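You operate a simulated robot arm through the tools that you are given. There is no shell and no other tool.

The job below is to be done with a simulated two-armed robot. You get a single attempt, and the scene is never put back.

## Task
Pick up the 3 cm overflow pipe from the middle of the measuring bench with one hand, pass it to the other hand and put it on the top of the lamp bar rack.

The check looks at the end state, three seconds after you hand in, the way a careful person would. Anything else that was tipped, shoved, dropped, spilled or broken makes it a failure.

## Robot
Two 7-joint arms with two-finger parallel grippers on one trunk, on a base that moves. Base frame: it is fixed to the floor where the robot stands at the start and does not move with it; the origin is under the middle of the robot, x ahead of it, y to its left, z up. Units: m, degrees, N and s.
The left shoulder is at the start at [-0.082, 0.119, 0.851], the right one opposite. With the tool pointing down near the work surface each hand reaches from about 0.1 to 0.56 m from the robot's upright axis, wherever it stands, measured 20 degrees to its own side. Places, roughly: overflow pipe [2.25, -0.5, 1]; top of the lamp bar rack [2.7, 0.5, 0.9]. Payload 3.43 kg a hand.
The tool frame of a hand sits at the grasp point between the pads (the TCP): z along the fingers, y along the line on which they close. The tips reach 0.03 m beyond it. Largest opening 0.094 m; finger width 0.028, thickness 0.01; the body of the gripper, 0.05 by 0.096 m, starts 0.055 m behind the TCP.
Orientation is that of the tool frame in the base frame, as a unit quaternion [w, x, y, z]. With the fingers straight down and closing along the base's y, the tool's x points along the base's -x, its y along +y and its z along -z.

## Interface
- The arms move only by the tool send_rows. It takes "left_commands", "right_commands" or both (then of equal length, played together; a hand with none holds still); each is a list of rows, each a list of 7 numbers: the shift along the base's x, y, z in m, then the turn, a rotation vector about the base's x, y, z in degrees, then the gripper command, from -1 (fully open) to 1 (shut), values between in proportion. In form: [[dx, dy, dz, ax, ay, az, gripper], ...]. A call has 1 to 20 rows; each row is the pose to reach, as a shift and turn from the pose commanded when the call began. Each row takes 0.2 s and may step no farther than 0.05 m and 8.6 degrees from the row before; otherwise, or with a gripper value out of range, the whole call is refused. A pose out of reach is approached as far as the arm can. The call stops where the force on the tool passes 40 N (or 10 N more than at its start, if that is more) or the arm is blocked; 0.2 s more then pass. Each finger travels about 0.153 m/s and halts on what it meets, pressing with about 20 N; the grip force reading is that of the motor and also rises with nothing between the fingers. The clock runs only during rows and for 0.2 s after the last one: add rows that repeat a pose to give the fingers time. It gives the time, the measured TCP pose, the force on the tool (base axes), the opening and the grip force at its end, in the units of the frame above (readings bear some noise), with the torque about the TCP (base axes, N m) and any sound that the robot's microphone picked up, and new pictures: "pictures" is both (left out), scene, wrist or none (wrist: the cameras of the hands that moved).
- Cameras (640 x 400 px; columns grow to the right, rows downward): "scene" is now at [0.0443, 0.0085, 1.5815]; the picture's right is [0.10, -0.99, 0.00], its down [-0.56, -0.06, -0.83] and it looks along [0.82, 0.08, -0.56] (base axes); focal length 274 px, centre (320, 200). "left" rides on the left gripper at [0.076, -0.014, -0.103] in its tool frame; the picture's right is [0.18, 0.98, 0.00], its down [-0.75, 0.14, -0.64] and it looks along [-0.63, 0.12, 0.77] (tool axes); focal length 243 px, centre (320, 200). "right" rides on the right gripper at [0.076, 0.014, -0.103] in its tool frame; the picture's right is [-0.18, 0.98, 0.00], its down [-0.75, -0.14, -0.64] and it looks along [-0.63, -0.12, 0.77] (tool axes); focal length 243 px, centre (320, 200). There is no depth. A picture from a camera that has moved, and an enlarged one, comes with that camera's place and axes in the base frame and with its lens.
- raise_lower(by): moves the trunk up (or, below 0, down) by that many m; the arms and the scene camera ride with it, the base frame stays. It gives what a move gives, with no picture.
- drive_base(legs): drives the robot by 1 to 6 legs, each [ahead, left, turn to the left] in m, m and degrees, along the robot's own axes; the way and the turn of a leg run together, so that a leg with both is an arc; at most 1.5 m and 180 degrees a leg. The arms and the cameras ride along, it lands a little off, and it stops where it bumps. It gives what a move gives, and a new picture of the scene camera.
- aim_head(pan, tilt): turns the head with the scene camera to pan (to the left, within 143 degrees either way) and tilt (down, from -29 to 69), counted from straight ahead of the robot (the tilt from the chest, where the trunk bows). It gives what a move gives, and a new picture of the scene camera.
- inspect(camera, box): a new picture of the part [left, top, right, bottom] of that camera's present view, enlarged. The clock stands still meanwhile.
- sign_off(): hands the job in; it is judged then, once.

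Places have to be worked out from the pictures, the camera data and where the tool is seen. Open the grippers and draw the arms clear of the work before you hand the job in, unless the task says otherwise.

The tools are called after "Emit:" as name(argument=value, ...) on one line, values as JSON. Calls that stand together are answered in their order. send_rows: Moves the arms, as the interface text tells. Its arguments: {"type":"object","properties":{"left_commands":{"type":"array"},"right_commands":{"type":"array"},"pictures":{"type":"string","enum":["both","scene","wrist","none"]}},"required":[]} The other tools are called the same way: raise_lower (by) moves the trunk up or down; drive_base (legs) drives the base; aim_head (pan, tilt) turns the head that bears the scene camera; inspect (camera, box) takes an enlarged picture of a part of a camera's view; sign_off () hands the job in.

At the start:

```text
time_s: 0.0
left_ee_pos: [0.3207, 0.1711, 1.1362]
left_ee_rot: [0.0, 0.0, 1.0, 0.0]
left_contact_force: [0.1, -0.2, -0.5]
left_torque: [0.0, 0.02, -0.03]
left_gripper_width: 0.0938
left_finger_force: 0.0
right_ee_pos: [0.3275, -0.1595, 1.0953]
right_ee_rot: [0.0, -0.001, 1.0, 0.0]
right_contact_force: [-1.0, 0.6, 0.6]
right_torque: [-0.05, 0.02, 0.01]
right_gripper_width: 0.0942
right_finger_force: 0.2
trunk travel left (down, up): [-0.275, 0.06]
robot x, y, heading: [0.0001, -0.0006, 0.2]
head pan, tilt (commanded): [5.7, 34.3]
```

scene: 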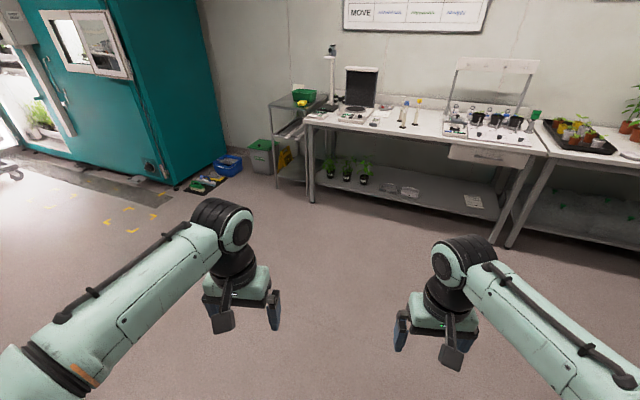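
right: 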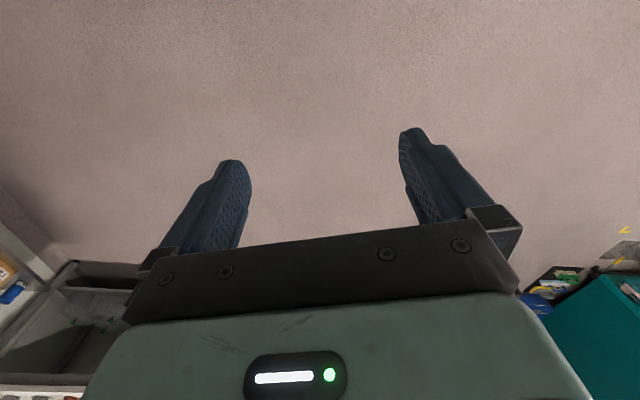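
left: 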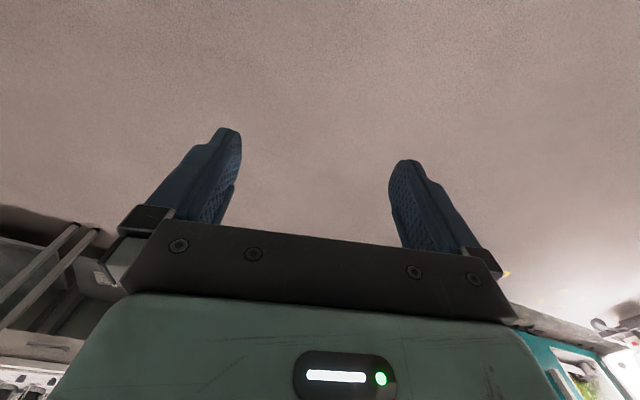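

The scene picture shows the bench ahead with small items on it. I enlarge the bench area to identify the overflow pipe and the rack.

Emit:
inspect(camera="scene", box=[260, 60, 420, 160])

Emit:
inspect(camera="scene", box=[400, 50, 560, 150])

Emit:
inspect(camera="scene", box=[240, 40, 360, 200])

```text
4.00 times, centred on (340, 110) of scene
camera zoom: at [0.0443, 0.0085, 1.5815], right [0.1, -0.99, 0.0], down [-0.56, -0.06, -0.83], along [0.82, 0.08, -0.56], focal length 1098 px, centre (240, 560)
```

zoom: 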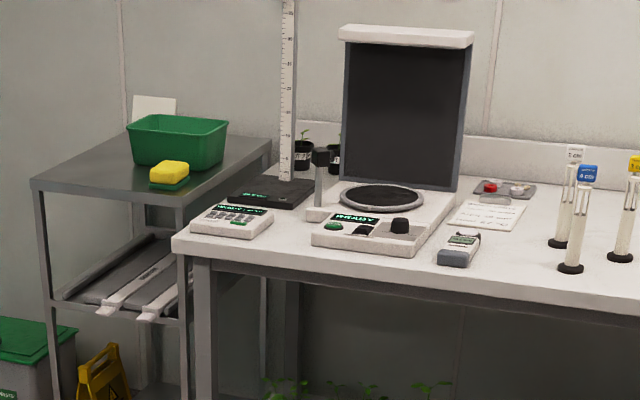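

```text
4.00 times, centred on (480, 100) of scene
camera zoom: at [0.0443, 0.0085, 1.5815], right [0.1, -0.99, 0.0], down [-0.56, -0.06, -0.83], along [0.82, 0.08, -0.56], focal length 1098 px, centre (-320, 600)
```

zoom: 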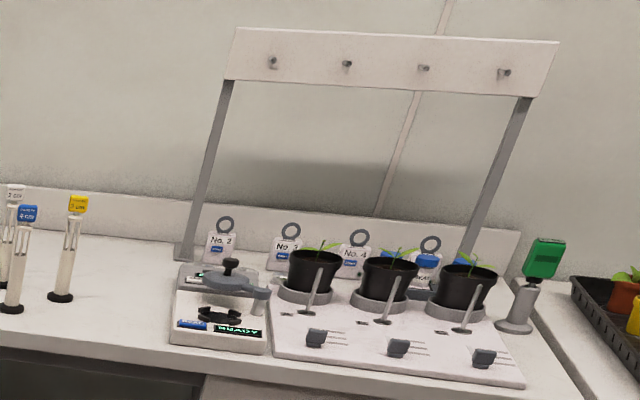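

```text
2.50 times, centred on (300, 120) of scene
camera zoom: at [0.0443, 0.0085, 1.5815], right [0.1, -0.99, 0.0], down [-0.56, -0.06, -0.83], along [0.82, 0.08, -0.56], focal length 686 px, centre (370, 400)
```

zoom: 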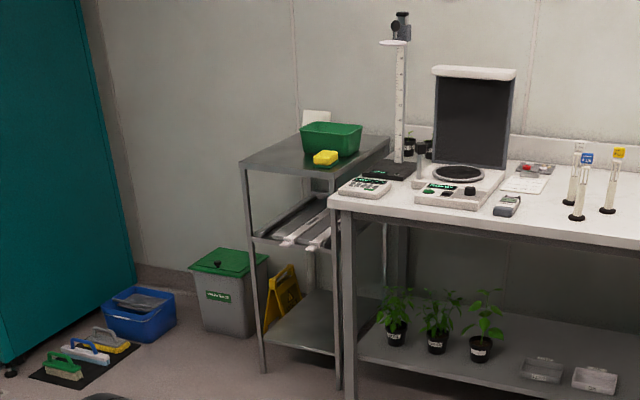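

Three overflow pipes with coloured tags stand in the middle of the bench; the rack at the left with light bars on its shelf should be the lamp bar rack. I read the tags at greater enlargement.

Emit:
inspect(camera="scene", box=[390, 85, 430, 135])

Emit:
inspect(camera="scene", box=[398, 92, 414, 102])

Emit:
inspect(camera="scene", box=[414, 94, 430, 104])

Emit:
inspect(camera="scene", box=[265, 80, 345, 130])

```text
8.00 times, centred on (410, 110) of scene
camera zoom: at [0.0443, 0.0085, 1.5815], right [0.1, -0.99, 0.0], down [-0.56, -0.06, -0.83], along [0.82, 0.08, -0.56], focal length 2196 px, centre (-400, 920)
```

zoom: 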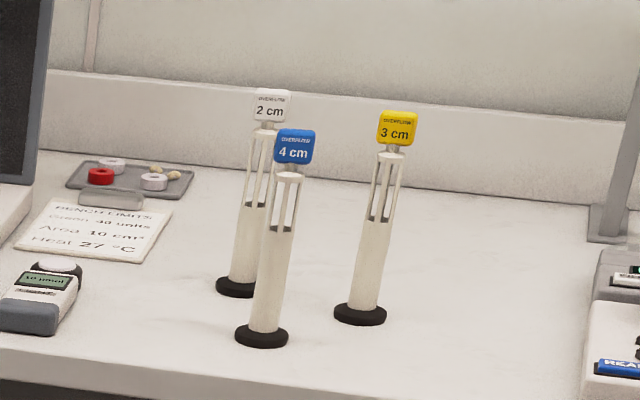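

```text
16.00 times, centred on (406, 97) of scene
camera zoom: at [0.0443, 0.0085, 1.5815], right [0.1, -0.99, 0.0], down [-0.56, -0.06, -0.83], along [0.82, 0.08, -0.56], focal length 4391 px, centre (-1056, 1848)
```

zoom: 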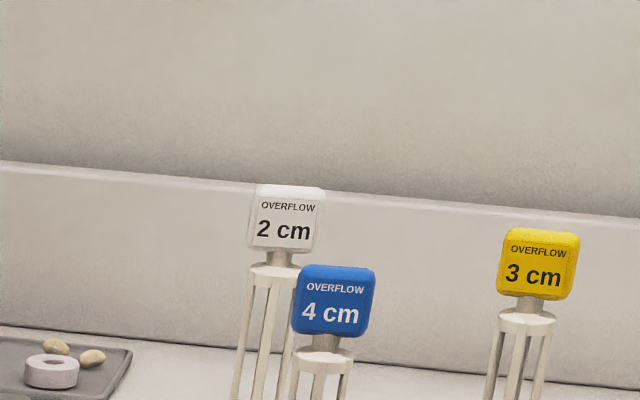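

```text
16.00 times, centred on (422, 99) of scene
camera zoom: at [0.0443, 0.0085, 1.5815], right [0.1, -0.99, 0.0], down [-0.56, -0.06, -0.83], along [0.82, 0.08, -0.56], focal length 4391 px, centre (-1312, 1816)
```

zoom: 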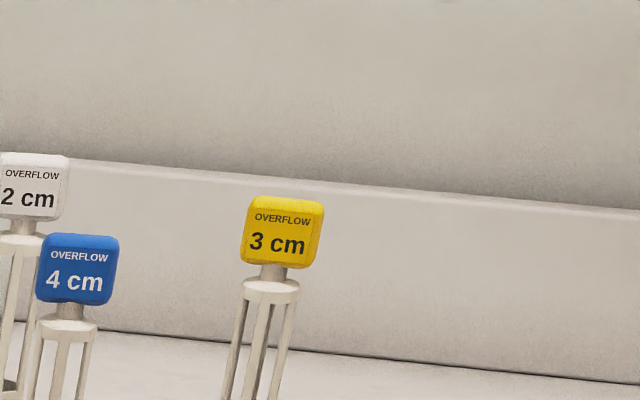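

```text
8.00 times, centred on (305, 105) of scene
camera zoom: at [0.0443, 0.0085, 1.5815], right [0.1, -0.99, 0.0], down [-0.56, -0.06, -0.83], along [0.82, 0.08, -0.56], focal length 2196 px, centre (440, 960)
```

zoom: 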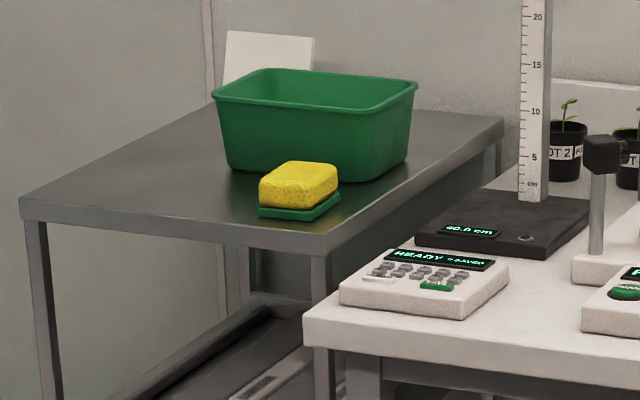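

The yellow tag reads "3 cm", so the yellow pipe is the target; it stands near [2.25, -0.53], base at about z 0.86, and the bench seems turned about 19° to the right of me. I drive to about 1.1 m before it, squared to the bench, to measure better.

Emit:
drive_base(legs=[[0, 0, -19], [1.0, 0.38, 0]])

```text
time_s: 6.5
left_ee_pos: [1.4163, 0.0781, 1.1367]
left_ee_rot: [0.0, 0.168, 0.986, 0.001]
left_contact_force: [-0.5, -0.3, 0.6]
left_torque: [-0.01, 0.02, 0.03]
left_gripper_width: 0.0939
left_finger_force: 0.0
right_ee_pos: [1.3119, -0.2328, 1.0942]
right_ee_rot: [0.0, 0.168, 0.986, 0.0]
right_contact_force: [-0.2, 0.4, -0.2]
right_torque: [-0.04, -0.04, 0.0]
right_gripper_width: 0.0939
right_finger_force: 0.0
trunk travel left (down, up): [-0.275, 0.06]
robot x, y, heading: [1.0558, 0.0236, -19.3]
head pan, tilt (commanded): [5.7, 34.3]
camera scene: at [1.1016, 0.0183, 1.5814], right [-0.24, -0.97, 0.0], down [-0.55, 0.13, -0.83], along [0.8, -0.2, -0.56], focal length 274 px, centre (320, 200)
```

scene: 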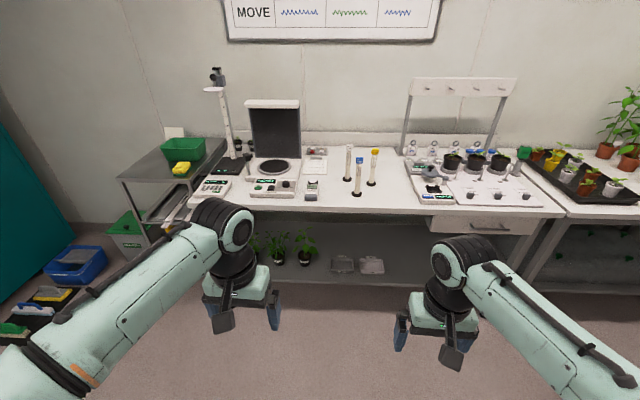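

Now squarer to the bench. I zoom in on the pipes to measure the base and tag.

Emit:
inspect(camera="scene", box=[330, 140, 394, 210])

Emit:
inspect(camera="scene", box=[100, 120, 260, 220])

Emit:
inspect(camera="scene", box=[240, 140, 400, 240])

```text
5.71 times, centred on (362, 175) of scene
camera zoom: at [1.1016, 0.0183, 1.5814], right [-0.24, -0.97, 0.0], down [-0.55, 0.13, -0.83], along [0.8, -0.2, -0.56], focal length 1568 px, centre (80, 343)
```

zoom: 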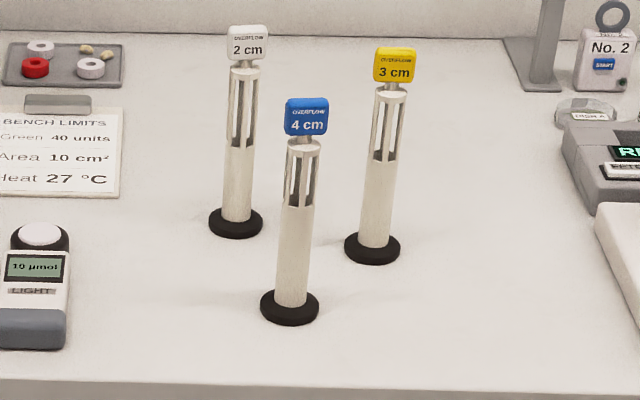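

```text
4.00 times, centred on (180, 170) of scene
camera zoom: at [1.1016, 0.0183, 1.5814], right [-0.24, -0.97, 0.0], down [-0.55, 0.13, -0.83], along [0.8, -0.2, -0.56], focal length 1098 px, centre (880, 320)
```

zoom: 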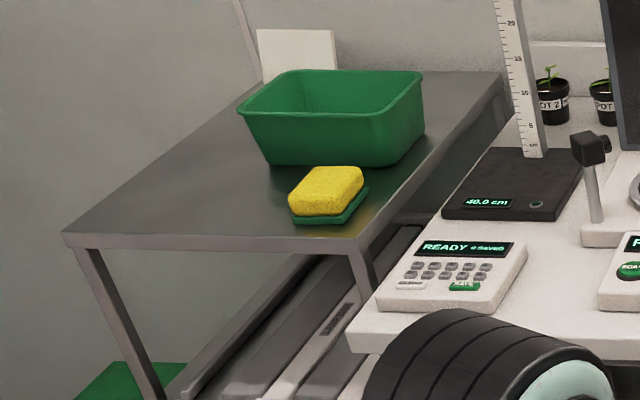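

```text
4.00 times, centred on (320, 190) of scene
camera zoom: at [1.1016, 0.0183, 1.5814], right [-0.24, -0.97, 0.0], down [-0.55, 0.13, -0.83], along [0.8, -0.2, -0.56], focal length 1098 px, centre (320, 240)
```

zoom: 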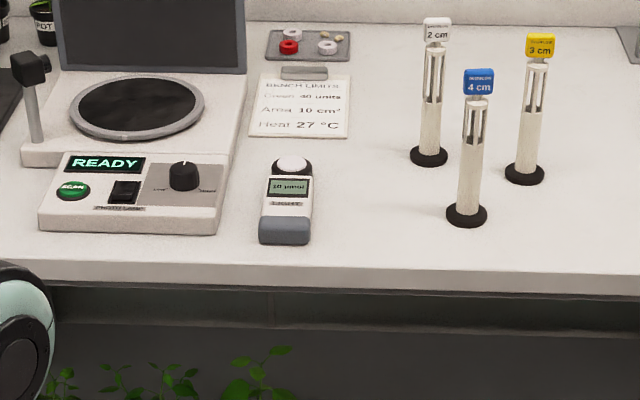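

From two views the yellow pipe's base is at about (2.19, -0.508, 0.873), tag top at 1.063, and the bench faces heading -16°; the rack top is at z ≈ 0.88 with front corners near (2.53, 0.74) and (2.43, 0.38). Here in free space I tilt the right hand up 50° so it can grip the tube from the front at a slant.

Emit:
send_rows(right_commands=[[0.014, -0.005, 0, -2.754, -7.865, 0, -1], [0.028, -0.01, 0, -5.508, -15.73, 0, -1], [0.042, -0.015, 0, -8.262, -23.595, 0, -1], [0.056, -0.02, 0, -11.017, -31.46, 0, -1], [0.07, -0.025, 0, -13.77, -39.325, 0, -1], [0.085, -0.03, 0, -16.525, -47.19, 0, -1], [0.085, -0.03, 0, -16.525, -47.19, 0, -1]])

```text
time_s: 8.1
left_ee_pos: [1.415, 0.0784, 1.1347]
left_ee_rot: [-0.001, 0.168, 0.986, 0.001]
left_contact_force: [0.0, -0.8, 0.3]
left_torque: [-0.01, -0.03, 0.0]
left_gripper_width: 0.094
left_finger_force: 0.1
right_ee_pos: [1.3961, -0.2633, 1.0953]
right_ee_rot: [0.417, 0.152, 0.893, -0.07]
right_contact_force: [0.0, 1.2, 0.1]
right_torque: [-0.03, 0.0, -0.01]
right_gripper_width: 0.094
right_finger_force: 0.2
trunk travel left (down, up): [-0.275, 0.06]
robot x, y, heading: [1.0578, 0.022, -19.6]
head pan, tilt (commanded): [5.7, 34.3]
camera scene: at [1.1014, 0.0183, 1.5815], right [-0.24, -0.97, 0.0], down [-0.55, 0.13, -0.83], along [0.8, -0.2, -0.56], focal length 274 px, centre (320, 200)
camera right: at [1.2791, -0.2073, 1.1016], right [0.44, 0.89, 0.14], down [-0.06, -0.13, 0.99], along [0.9, -0.44, -0.01], focal length 243 px, centre (320, 200)
```

scene: 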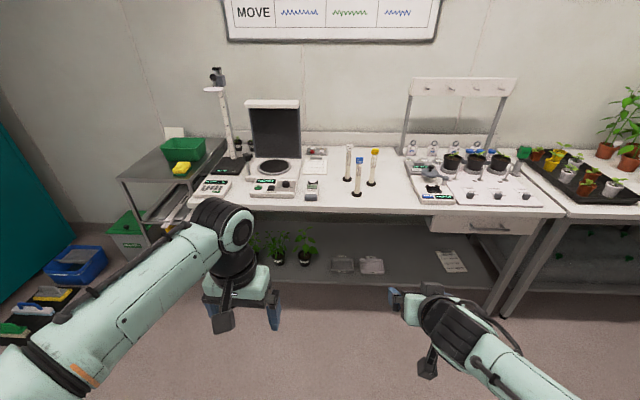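
right: 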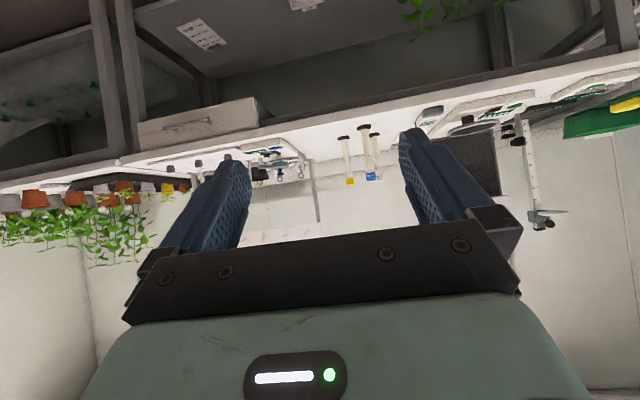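

The tilt works as expected. Now I yaw the right hand 30° to the left, so that it will pass clear of the blue pipe.

Emit:
send_rows(right_commands=[[0.0, 0, 0, 0, 0, 7.5, -1], [0.0, 0, 0, 0, 0, 15, -1], [0, 0, 0, 0, 0, 22.5, -1], [0, 0, 0, 0, 0, 30, -1], [0, 0, 0, 0, 0, 30, -1]])

Emit:
aim_head(pan=0, tilt=60)

```text
time_s: 9.3
left_ee_pos: [1.4164, 0.0798, 1.1362]
left_ee_rot: [-0.001, 0.169, 0.986, 0.0]
left_contact_force: [0.3, -0.5, -0.3]
left_torque: [-0.01, -0.01, 0.0]
left_gripper_width: 0.0942
left_finger_force: 0.0
right_ee_pos: [1.3966, -0.2634, 1.0948]
right_ee_rot: [0.421, -0.084, 0.903, 0.04]
right_contact_force: [-1.0, 0.3, 0.4]
right_torque: [-0.01, 0.0, 0.0]
right_gripper_width: 0.0942
right_finger_force: 0.1
trunk travel left (down, up): [-0.275, 0.06]
robot x, y, heading: [1.0532, 0.0274, -19.1]
head pan, tilt (commanded): [5.7, 34.3]
camera scene: at [1.1014, 0.0185, 1.5815], right [-0.24, -0.97, 0.0], down [-0.55, 0.13, -0.83], along [0.8, -0.2, -0.56], focal length 274 px, centre (320, 200)
camera right: at [1.267, -0.2737, 1.1018], right [-0.07, 0.99, 0.14], down [0.02, -0.14, 0.99], along [1.0, 0.07, -0.01], focal length 243 px, centre (320, 200)
```

scene: 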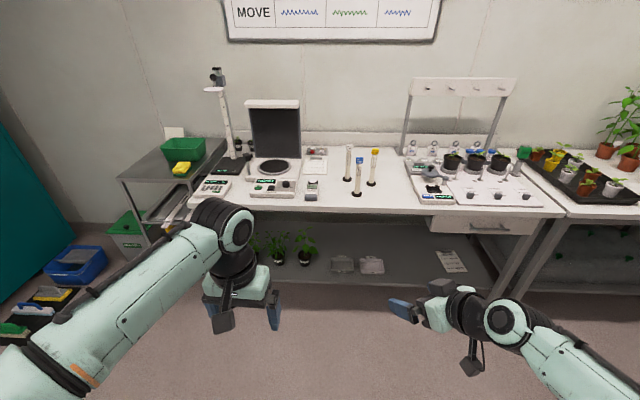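
right: 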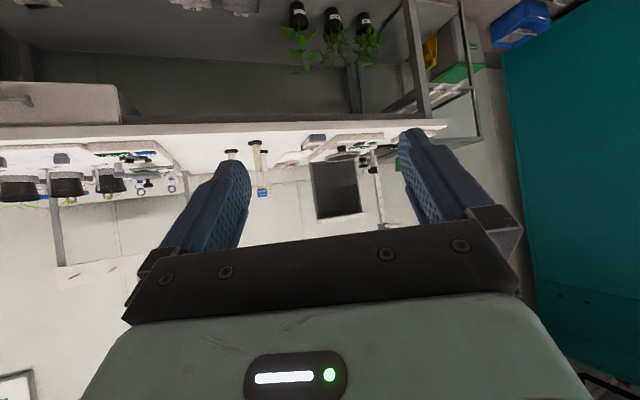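

```text
time_s: 10.2
left_ee_pos: [1.4163, 0.0789, 1.136]
left_ee_rot: [0.0, 0.168, 0.986, -0.001]
left_contact_force: [0.9, 0.5, -0.1]
left_torque: [0.02, 0.02, -0.01]
left_gripper_width: 0.0941
left_finger_force: 0.1
right_ee_pos: [1.3971, -0.2637, 1.0951]
right_ee_rot: [0.421, -0.084, 0.902, 0.04]
right_contact_force: [-0.3, 0.6, -0.2]
right_torque: [0.0, -0.03, -0.01]
right_gripper_width: 0.0938
right_finger_force: 0.0
trunk travel left (down, up): [-0.275, 0.06]
robot x, y, heading: [1.0597, 0.024, -19.4]
head pan, tilt (commanded): [0.0, 60.0]
camera scene: at [1.0784, 0.0171, 1.5461], right [-0.33, -0.94, 0.0], down [-0.82, 0.29, -0.5], along [0.47, -0.17, -0.87], focal length 274 px, centre (320, 200)
```

scene: 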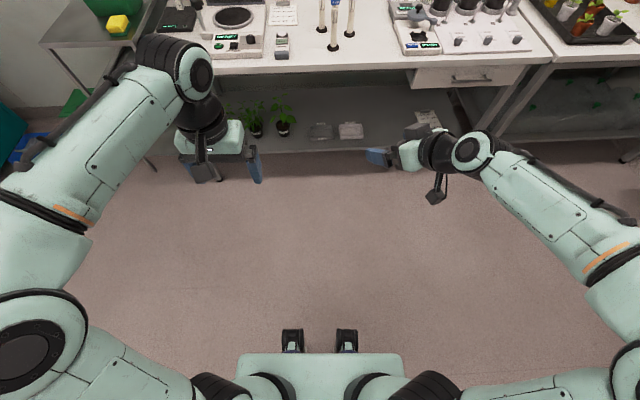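

The base reaches only about 0.15–0.2 m ahead of its axis, so there is room to move in. I turn to be square with the bench and drive most of the way, leaving a margin before the pipes.

Emit:
drive_base(legs=[[0, 0, 3.3], [0.6, -0.1, 0]])

Emit:
aim_head(pan=-5, tilt=45)

```text
time_s: 14.1
left_ee_pos: [1.9633, -0.1535, 1.135]
left_ee_rot: [0.001, 0.134, 0.991, 0.0]
left_contact_force: [0.7, 0.1, 0.6]
left_torque: [0.01, -0.03, 0.03]
left_gripper_width: 0.0938
left_finger_force: 0.1
right_ee_pos: [1.9687, -0.4974, 1.0957]
right_ee_rot: [0.419, -0.115, 0.899, 0.055]
right_contact_force: [-0.5, 0.7, -0.4]
right_torque: [0.0, 0.03, 0.01]
right_gripper_width: 0.0941
right_finger_force: 0.1
trunk travel left (down, up): [-0.275, 0.06]
robot x, y, heading: [1.609, -0.2336, -15.3]
head pan, tilt (commanded): [0.0, 60.0]
camera scene: at [1.6314, -0.239, 1.546], right [-0.27, -0.96, 0.0], down [-0.84, 0.23, -0.5], along [0.48, -0.13, -0.87], focal length 274 px, centre (320, 200)
```

scene: 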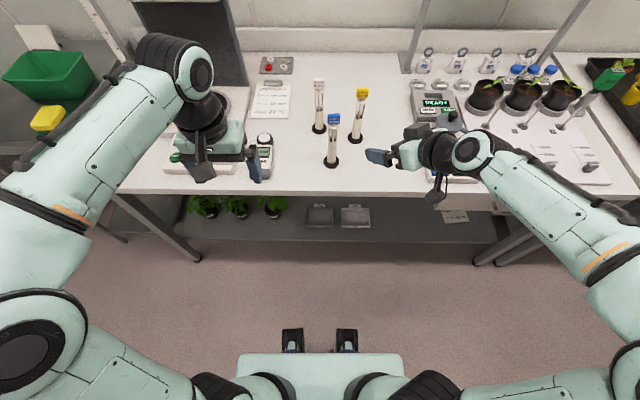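

```text
time_s: 14.8
left_ee_pos: [1.9645, -0.1541, 1.1356]
left_ee_rot: [0.001, 0.134, 0.991, 0.0]
left_contact_force: [0.4, 0.6, 0.0]
left_torque: [-0.01, -0.01, 0.0]
left_gripper_width: 0.0939
left_finger_force: 0.1
right_ee_pos: [1.9674, -0.4964, 1.0965]
right_ee_rot: [0.419, -0.116, 0.899, 0.055]
right_contact_force: [0.0, 0.8, -1.2]
right_torque: [-0.01, 0.01, -0.01]
right_gripper_width: 0.0939
right_finger_force: 0.0
trunk travel left (down, up): [-0.275, 0.06]
robot x, y, heading: [1.6078, -0.2352, -15.6]
head pan, tilt (commanded): [-5.0, 45.0]
camera scene: at [1.6431, -0.2494, 1.5655], right [-0.35, -0.94, 0.0], down [-0.66, 0.25, -0.71], along [0.66, -0.25, -0.71], focal length 274 px, centre (320, 200)
```

scene: 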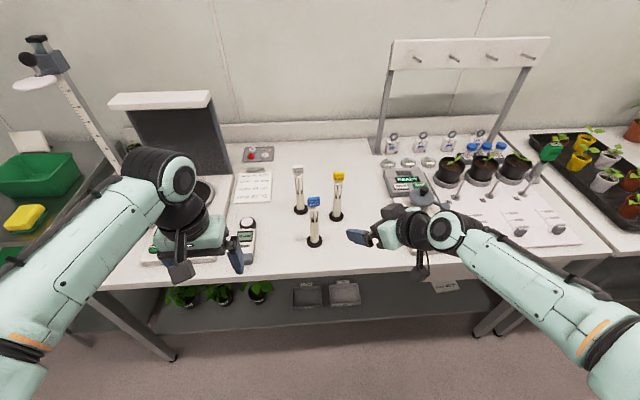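

The bench is now close; I zoom in to refine the pipe's position and check the scale to its right, near which the right wrist will pass.

Emit:
inspect(camera="scene", box=[280, 160, 376, 256])

Emit:
inspect(camera="scene", box=[320, 140, 480, 300])

Emit:
inspect(camera="right", box=[160, 60, 480, 260])

```text
4.17 times, centred on (328, 208) of scene
camera zoom: at [1.6431, -0.2494, 1.5655], right [-0.35, -0.94, 0.0], down [-0.66, 0.25, -0.71], along [0.66, -0.25, -0.71], focal length 1144 px, centre (287, 167)
```

zoom: 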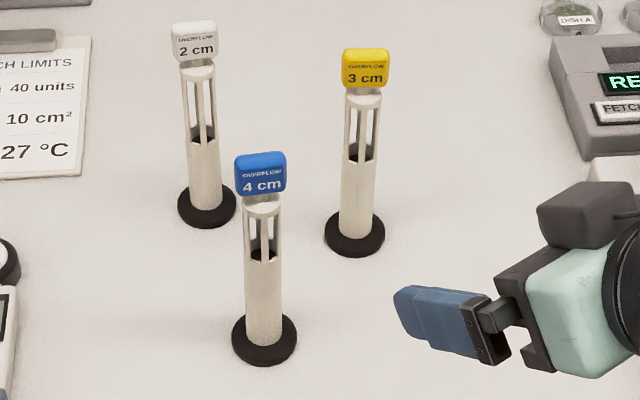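

```text
2.50 times, centred on (400, 220) of scene
camera zoom: at [1.6431, -0.2494, 1.5655], right [-0.35, -0.94, 0.0], down [-0.66, 0.25, -0.71], along [0.66, -0.25, -0.71], focal length 686 px, centre (120, 150)
```

zoom: 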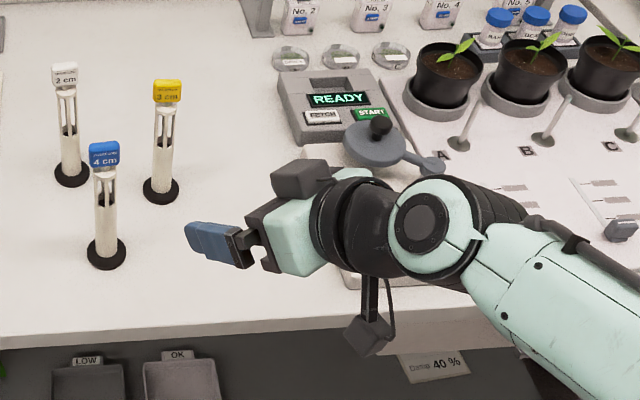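

```text
2.00 times, centred on (320, 160) of right
camera zoom: at [1.8397, -0.5155, 1.1018], right [-0.13, 0.98, 0.14], down [0.03, -0.14, 0.99], along [0.99, 0.14, -0.01], focal length 485 px, centre (320, 280)
```

zoom: 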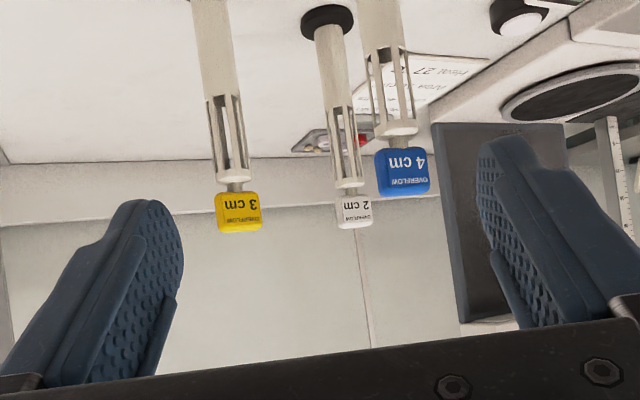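

Refined: yellow pipe axis at about (2.192, -0.513), tag top z ≈ 1.065. It is 0.64 m ahead of my axis, so I drive 0.12 m closer to have comfortable reach.

Emit:
drive_base(legs=[[0.12, 0.0, 0]])

Emit:
aim_head(pan=-10, tilt=50)

Emit:
inspect(camera="scene", box=[240, 120, 440, 280])

Emit:
inspect(camera="right", box=[0, 0, 640, 400])

```text
time_s: 16.1
left_ee_pos: [2.0792, -0.1871, 1.1362]
left_ee_rot: [0.001, 0.134, 0.991, 0.0]
left_contact_force: [-0.6, -0.8, -0.2]
left_torque: [-0.01, 0.02, 0.01]
left_gripper_width: 0.0939
left_finger_force: 0.0
right_ee_pos: [2.0836, -0.5288, 1.0948]
right_ee_rot: [0.42, -0.116, 0.899, 0.055]
right_contact_force: [0.2, -0.6, 0.3]
right_torque: [0.02, -0.01, -0.05]
right_gripper_width: 0.0939
right_finger_force: 0.0
trunk travel left (down, up): [-0.275, 0.06]
robot x, y, heading: [1.7213, -0.2607, -15.3]
head pan, tilt (commanded): [-5.0, 45.0]
camera scene: at [1.7584, -0.2812, 1.5654], right [-0.35, -0.94, 0.0], down [-0.66, 0.25, -0.71], along [0.66, -0.25, -0.71], focal length 274 px, centre (320, 200)
```

scene: 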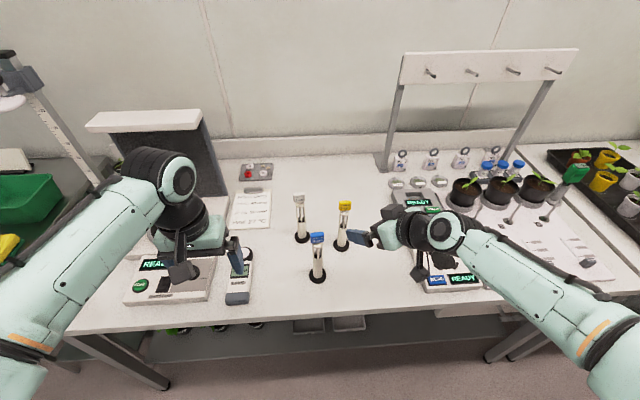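

```text
time_s: 16.8
left_ee_pos: [2.0795, -0.1857, 1.1359]
left_ee_rot: [0.0, 0.134, 0.991, 0.0]
left_contact_force: [0.3, 0.5, 0.3]
left_torque: [0.01, 0.0, 0.02]
left_gripper_width: 0.0938
left_finger_force: 0.0
right_ee_pos: [2.0836, -0.5279, 1.0956]
right_ee_rot: [0.419, -0.116, 0.899, 0.054]
right_contact_force: [-0.8, 0.5, -0.1]
right_torque: [0.0, 0.02, 0.02]
right_gripper_width: 0.0938
right_finger_force: 0.0
trunk travel left (down, up): [-0.275, 0.06]
robot x, y, heading: [1.7236, -0.2621, -15.6]
head pan, tilt (commanded): [-10.0, 50.0]
camera scene: at [1.7518, -0.2858, 1.5586], right [-0.43, -0.9, 0.0], down [-0.69, 0.33, -0.64], along [0.58, -0.28, -0.77], focal length 274 px, centre (320, 200)
```

scene: 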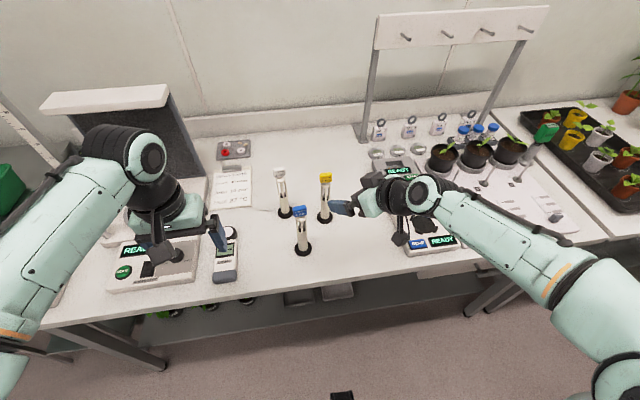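

```text
2.50 times, centred on (340, 200) of scene
camera zoom: at [1.7518, -0.2858, 1.5586], right [-0.43, -0.9, 0.0], down [-0.69, 0.33, -0.64], along [0.58, -0.28, -0.77], focal length 686 px, centre (270, 200)
```

zoom: 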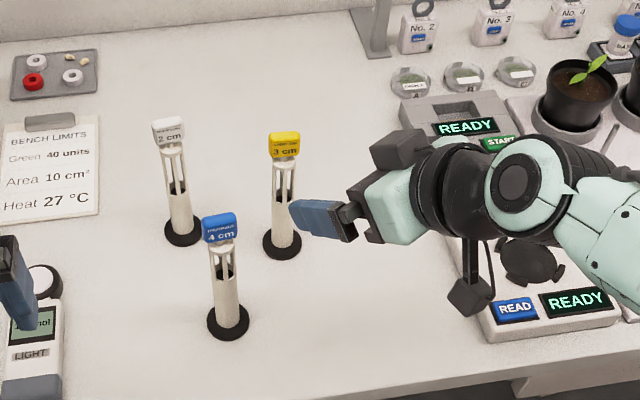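

```text
1.00 times, centred on (320, 200) of right (not enlarged: the box is as wide or as high as the picture)
camera zoom: at [1.955, -0.5472, 1.1018], right [-0.13, 0.98, 0.14], down [0.03, -0.14, 0.99], along [0.99, 0.14, -0.01], focal length 243 px, centre (320, 200)
```

zoom: 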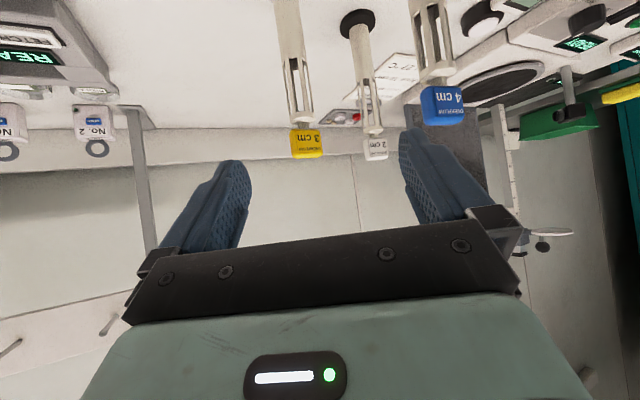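

All clear: pipe axis (2.192, -0.513), gap to the scale on its right about 0.2 m. I lower the right hand to a pre-grasp point 0.14 m back along its tool axis and narrow the opening to about 0.07 m.

Emit:
send_rows(right_commands=[[-0.001, -0.007, -0.036, 0, 0, 0, -0.49], [-0.002, -0.014, -0.073, 0, 0, 0, -0.49], [-0.002, -0.014, -0.073, 0, 0, 0, -0.49]])

Emit:
inspect(camera="scene", box=[240, 120, 440, 280])

```text
time_s: 17.6
left_ee_pos: [2.0792, -0.1847, 1.1361]
left_ee_rot: [0.0, 0.134, 0.991, 0.0]
left_contact_force: [0.7, 0.1, -0.4]
left_torque: [0.01, 0.03, 0.02]
left_gripper_width: 0.0941
left_finger_force: 0.2
right_ee_pos: [2.0802, -0.542, 1.0224]
right_ee_rot: [0.42, -0.115, 0.899, 0.054]
right_contact_force: [0.0, 0.1, -0.1]
right_torque: [0.0, 0.01, 0.01]
right_gripper_width: 0.0704
right_finger_force: 0.1
trunk travel left (down, up): [-0.275, 0.06]
robot x, y, heading: [1.7213, -0.2617, -15.3]
head pan, tilt (commanded): [-10.0, 50.0]
camera scene: at [1.7513, -0.2857, 1.5586], right [-0.43, -0.9, 0.0], down [-0.69, 0.33, -0.64], along [0.58, -0.28, -0.77], focal length 274 px, centre (320, 200)
camera right: at [1.9519, -0.5608, 1.0288], right [-0.13, 0.98, 0.14], down [0.03, -0.14, 0.99], along [0.99, 0.14, -0.01], focal length 243 px, centre (320, 200)
```

scene: 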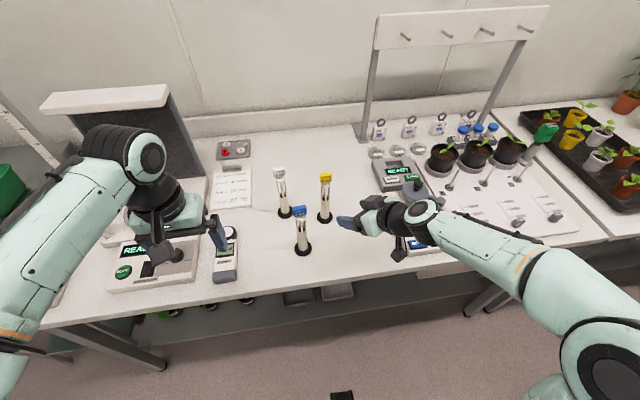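
right: 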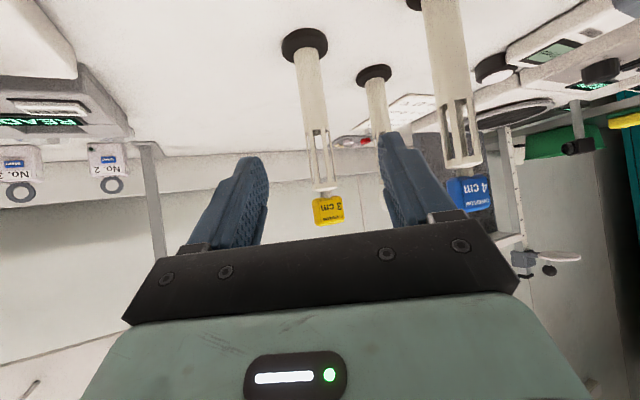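

```text
2.50 times, centred on (340, 200) of scene
camera zoom: at [1.7513, -0.2857, 1.5586], right [-0.43, -0.9, 0.0], down [-0.69, 0.33, -0.64], along [0.58, -0.28, -0.77], focal length 686 px, centre (270, 200)
```

zoom: 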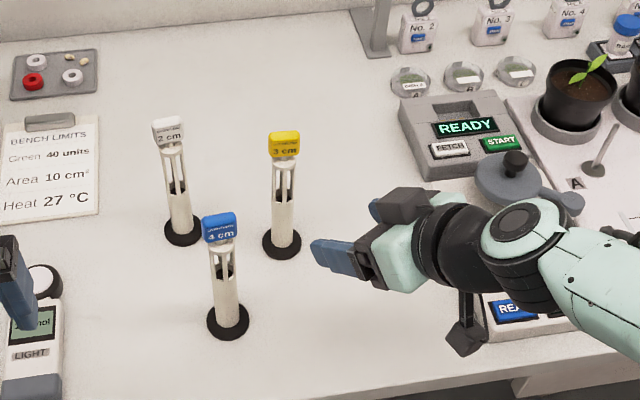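

The wrist view shows the pipe about 6–8 mm to the right of the grasp plane, so I put it at about (2.190, -0.518). I advance along the tool axis with that correction, stopping just short of the tube to check.

Emit:
send_rows(right_commands=[[0.022, -0.001, -0.018, 0, 0, 0, -0.49], [0.042, 0.005, -0.036, 0, 0, 0, -0.49], [0.063, 0.011, -0.054, 0, 0, 0, -0.49]])

Emit:
inspect(camera="right", box=[160, 0, 480, 200])

Emit:
inspect(camera="scene", box=[280, 150, 400, 270])

```text
time_s: 18.4
left_ee_pos: [2.079, -0.1855, 1.1365]
left_ee_rot: [0.0, 0.135, 0.991, 0.0]
left_contact_force: [0.6, -0.3, 0.9]
left_torque: [-0.01, 0.0, -0.02]
left_gripper_width: 0.0941
left_finger_force: 0.0
right_ee_pos: [2.1434, -0.5318, 0.9669]
right_ee_rot: [0.419, -0.116, 0.899, 0.054]
right_contact_force: [0.4, 0.0, 0.9]
right_torque: [-0.02, -0.01, -0.02]
right_gripper_width: 0.0698
right_finger_force: 0.0
trunk travel left (down, up): [-0.275, 0.06]
robot x, y, heading: [1.72, -0.2618, -15.5]
head pan, tilt (commanded): [-10.0, 50.0]
camera scene: at [1.7525, -0.2861, 1.5586], right [-0.43, -0.9, 0.0], down [-0.69, 0.33, -0.64], along [0.58, -0.28, -0.77], focal length 274 px, centre (320, 200)
camera right: at [2.0159, -0.5499, 0.9731], right [-0.13, 0.98, 0.14], down [0.03, -0.14, 0.99], along [0.99, 0.14, -0.01], focal length 243 px, centre (320, 200)
```

scene: 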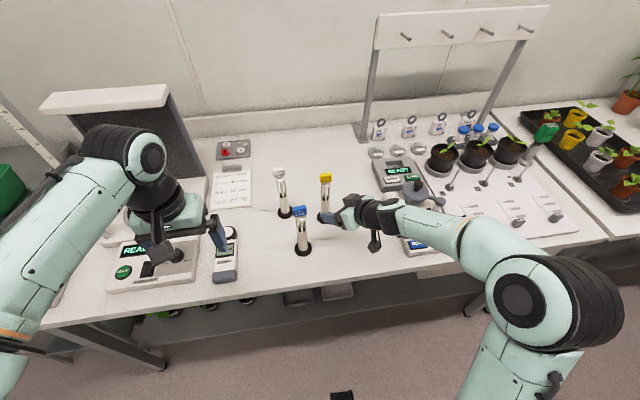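
right: 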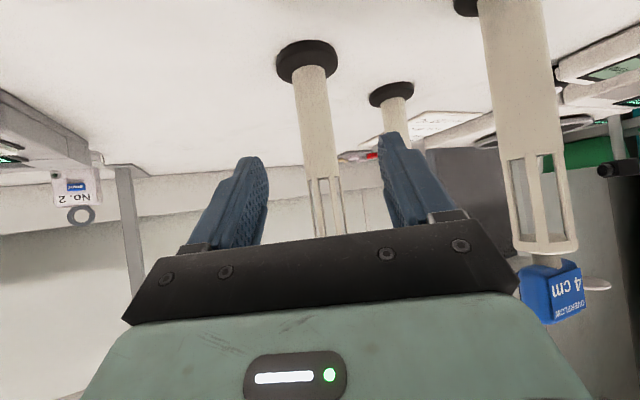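

```text
2.00 times, centred on (320, 100) of right
camera zoom: at [2.0159, -0.5499, 0.9731], right [-0.13, 0.98, 0.14], down [0.03, -0.14, 0.99], along [0.99, 0.14, -0.01], focal length 485 px, centre (320, 400)
```

zoom: 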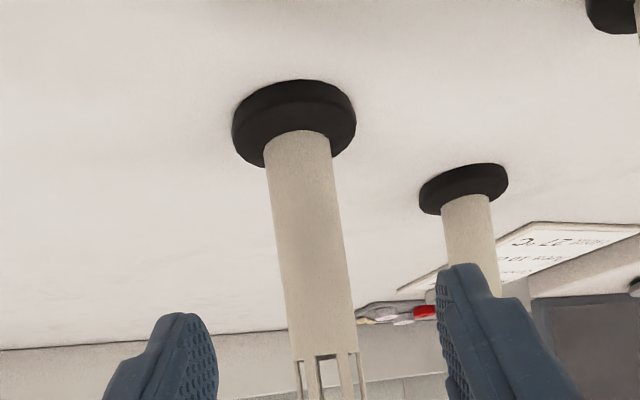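

```text
3.33 times, centred on (340, 210) of scene
camera zoom: at [1.7525, -0.2861, 1.5586], right [-0.43, -0.9, 0.0], down [-0.69, 0.33, -0.64], along [0.58, -0.28, -0.77], focal length 915 px, centre (253, 167)
```

zoom: 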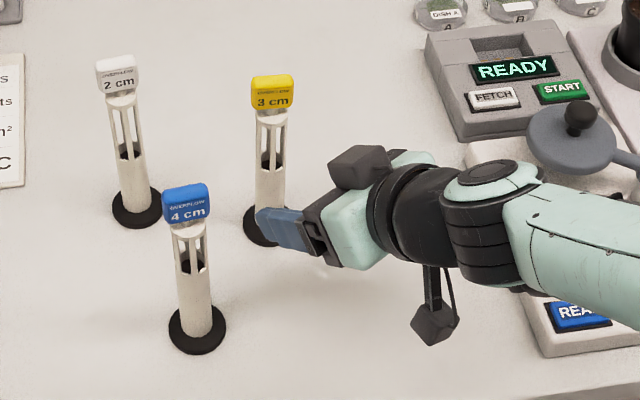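

The tube is centred between the open fingers within a few millimetres. I advance the remaining 5.5 cm, then look before closing.

Emit:
send_rows(right_commands=[[0.014, 0.003, -0.012, 0, 0, 0, -0.49], [0.028, 0.0065, -0.024, 0, 0, 0, -0.49], [0.042, 0.01, -0.035, 0, 0, 0, -0.49], [0.042, 0.01, -0.035, 0, 0, 0, -0.49]])

Emit:
inspect(camera="scene", box=[280, 150, 400, 270])

```text
time_s: 19.4
left_ee_pos: [2.079, -0.1864, 1.1365]
left_ee_rot: [0.0, 0.134, 0.991, 0.0]
left_contact_force: [-0.4, -0.1, -0.9]
left_torque: [0.03, 0.02, -0.01]
left_gripper_width: 0.0942
left_finger_force: 0.0
right_ee_pos: [2.186, -0.5209, 0.9331]
right_ee_rot: [0.419, -0.115, 0.899, 0.054]
right_contact_force: [-0.5, 0.4, 0.0]
right_torque: [0.0, 0.0, 0.03]
right_gripper_width: 0.07
right_finger_force: 0.2
trunk travel left (down, up): [-0.275, 0.06]
robot x, y, heading: [1.7261, -0.2655, -15.3]
head pan, tilt (commanded): [-10.0, 50.0]
camera scene: at [1.7512, -0.2857, 1.5586], right [-0.43, -0.9, 0.0], down [-0.69, 0.33, -0.64], along [0.58, -0.28, -0.77], focal length 274 px, centre (320, 200)
camera right: at [2.058, -0.5398, 0.9402], right [-0.13, 0.98, 0.14], down [0.03, -0.14, 0.99], along [0.99, 0.14, -0.01], focal length 243 px, centre (320, 200)
```

scene: 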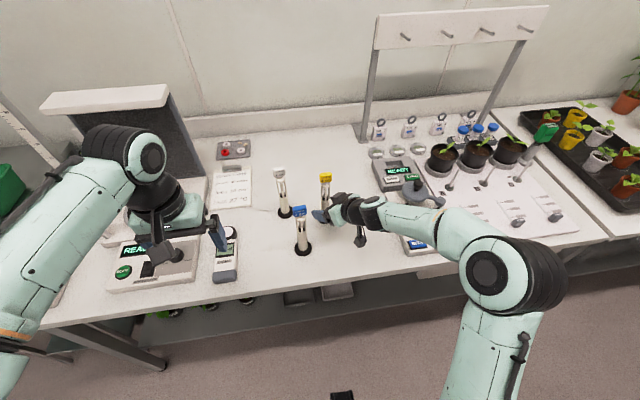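
right: 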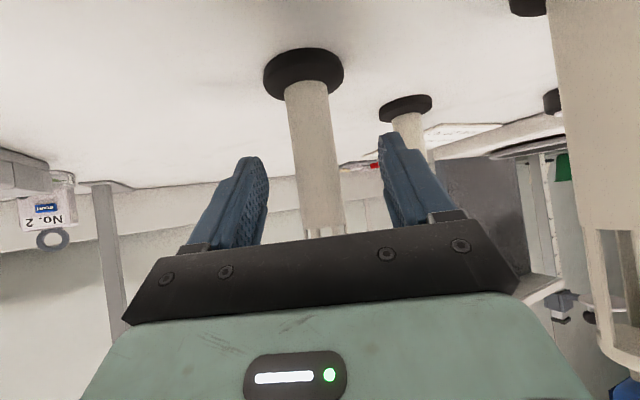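

```text
3.33 times, centred on (340, 210) of scene
camera zoom: at [1.7512, -0.2857, 1.5586], right [-0.43, -0.9, 0.0], down [-0.69, 0.33, -0.64], along [0.58, -0.28, -0.77], focal length 915 px, centre (253, 167)
```

zoom: 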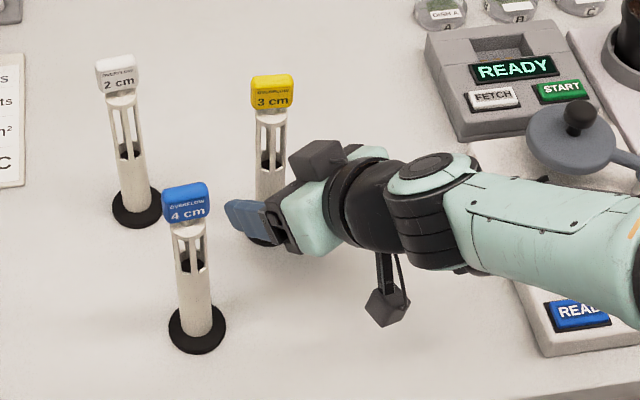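

The tube seems a little beyond the grasp point still. I enlarge the wrist view to measure the tube's apparent width and so its distance.

Emit:
inspect(camera="right", box=[240, 30, 400, 130])

Emit:
inspect(camera="right", box=[240, 140, 400, 240])

Emit:
inspect(camera="scene", box=[296, 162, 360, 226])

```text
4.00 times, centred on (320, 80) of right
camera zoom: at [2.058, -0.5398, 0.9402], right [-0.13, 0.98, 0.14], down [0.03, -0.14, 0.99], along [0.99, 0.14, -0.01], focal length 970 px, centre (320, 680)
```

zoom: 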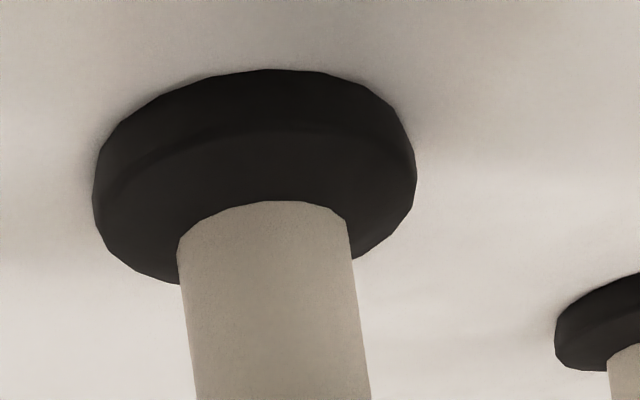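

```text
4.00 times, centred on (320, 190) of right
camera zoom: at [2.058, -0.5398, 0.9402], right [-0.13, 0.98, 0.14], down [0.03, -0.14, 0.99], along [0.99, 0.14, -0.01], focal length 970 px, centre (320, 240)
```

zoom: 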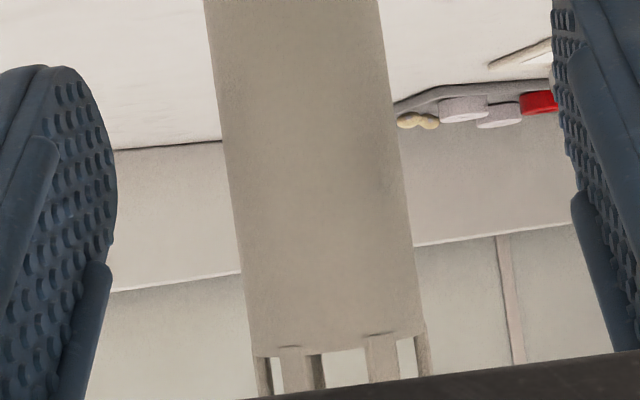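

```text
6.25 times, centred on (328, 194) of scene
camera zoom: at [1.7512, -0.2857, 1.5586], right [-0.43, -0.9, 0.0], down [-0.69, 0.33, -0.64], along [0.58, -0.28, -0.77], focal length 1715 px, centre (270, 238)
```

zoom: 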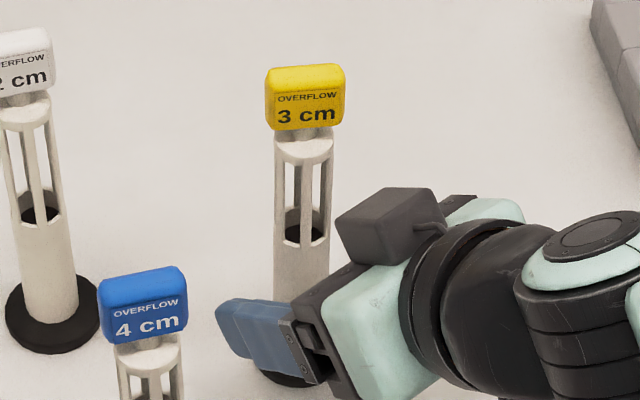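

Measuring gives tube diameter ≈ 25.5 mm and axis at about (2.201, -0.521), ~15 mm past the grasp point; bench top is ≈ 0.862. I move 12 mm further in and 8 mm lower, then narrow the fingers to about 0.04 m and check the centring.

Emit:
send_rows(right_commands=[[0.006, 0.0, -0.004, 0, 0, 0, -0.49], [0.0125, 0.0, -0.008, 0, 0, 0, -0.49], [0.0125, 0.0, -0.008, 0, 0, 0, 0.1], [0.0125, 0.0, -0.008, 0, 0, 0, 0.1]])

Emit:
inspect(camera="right", box=[240, 140, 400, 240])

```text
time_s: 20.4
left_ee_pos: [2.0788, -0.1855, 1.1357]
left_ee_rot: [-0.001, 0.134, 0.991, 0.0]
left_contact_force: [0.7, 0.9, 0.2]
left_torque: [0.02, 0.02, -0.01]
left_gripper_width: 0.0938
left_finger_force: 0.1
right_ee_pos: [2.1986, -0.5207, 0.9252]
right_ee_rot: [0.42, -0.115, 0.899, 0.054]
right_contact_force: [-0.3, -0.4, 0.8]
right_torque: [-0.01, 0.02, 0.03]
right_gripper_width: 0.0421
right_finger_force: 0.1
trunk travel left (down, up): [-0.275, 0.06]
robot x, y, heading: [1.7258, -0.2645, -15.4]
head pan, tilt (commanded): [-10.0, 50.0]
camera scene: at [1.7515, -0.2858, 1.5586], right [-0.43, -0.9, 0.0], down [-0.69, 0.33, -0.64], along [0.58, -0.28, -0.77], focal length 274 px, centre (320, 200)
camera right: at [2.0703, -0.5402, 0.9317], right [-0.13, 0.98, 0.14], down [0.03, -0.14, 0.99], along [0.99, 0.14, -0.01], focal length 243 px, centre (320, 200)
```

scene: 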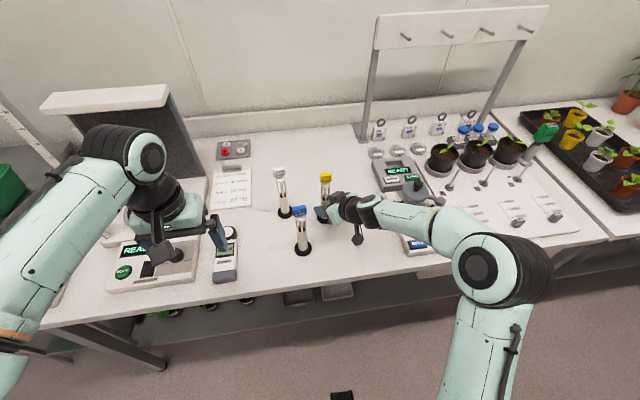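
right: 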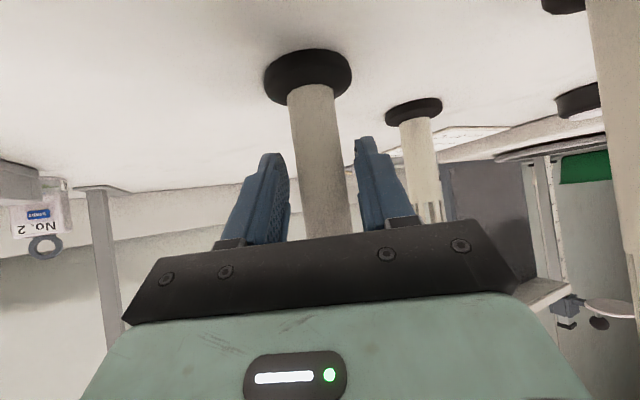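

```text
4.00 times, centred on (320, 190) of right
camera zoom: at [2.0703, -0.5402, 0.9317], right [-0.13, 0.98, 0.14], down [0.03, -0.14, 0.99], along [0.99, 0.14, -0.01], focal length 970 px, centre (320, 240)
```

zoom: 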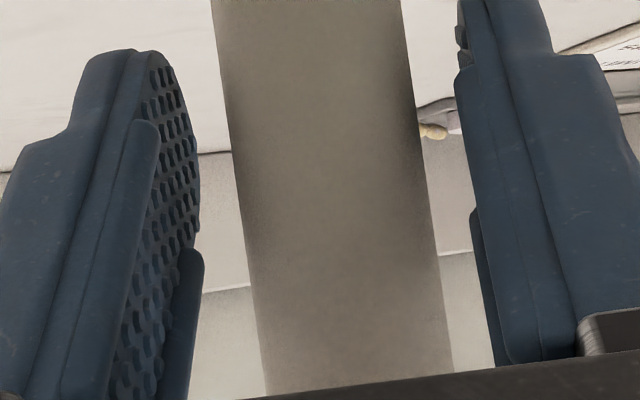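

The tube is centred within about 1 mm between the pads. I close the right gripper.

Emit:
send_rows(right_commands=[[0, 0, 0, 0, 0, 0, 0.3], [0, 0, 0, 0, 0, 0, 0.45], [0, 0, 0, 0, 0, 0, 1], [0, 0, 0, 0, 0, 0, 1], [0, 0, 0, 0, 0, 0, 1]], pictures="both")

```text
time_s: 21.6
left_ee_pos: [2.0797, -0.1849, 1.1357]
left_ee_rot: [0.001, 0.134, 0.991, -0.001]
left_contact_force: [0.2, 0.0, 0.0]
left_torque: [0.0, -0.01, 0.01]
left_gripper_width: 0.0943
left_finger_force: 0.1
right_ee_pos: [2.1977, -0.5229, 0.9246]
right_ee_rot: [0.418, -0.116, 0.899, 0.054]
right_contact_force: [-0.7, 0.2, 0.2]
right_torque: [0.0, 0.01, 0.0]
right_gripper_width: 0.029
right_finger_force: 19.9
trunk travel left (down, up): [-0.275, 0.06]
robot x, y, heading: [1.7239, -0.2624, -15.5]
head pan, tilt (commanded): [-10.0, 50.0]
camera scene: at [1.7514, -0.2858, 1.5586], right [-0.43, -0.9, 0.0], down [-0.69, 0.33, -0.64], along [0.58, -0.28, -0.77], focal length 274 px, centre (320, 200)
camera right: at [2.0701, -0.5402, 0.9317], right [-0.13, 0.98, 0.14], down [0.03, -0.14, 0.99], along [0.99, 0.14, -0.01], focal length 243 px, centre (320, 200)
```

scene: 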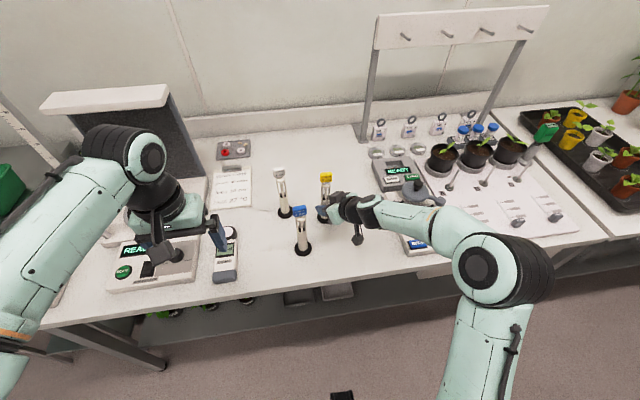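
right: 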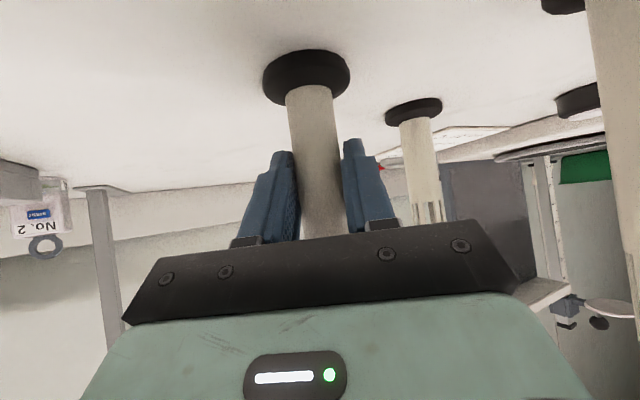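

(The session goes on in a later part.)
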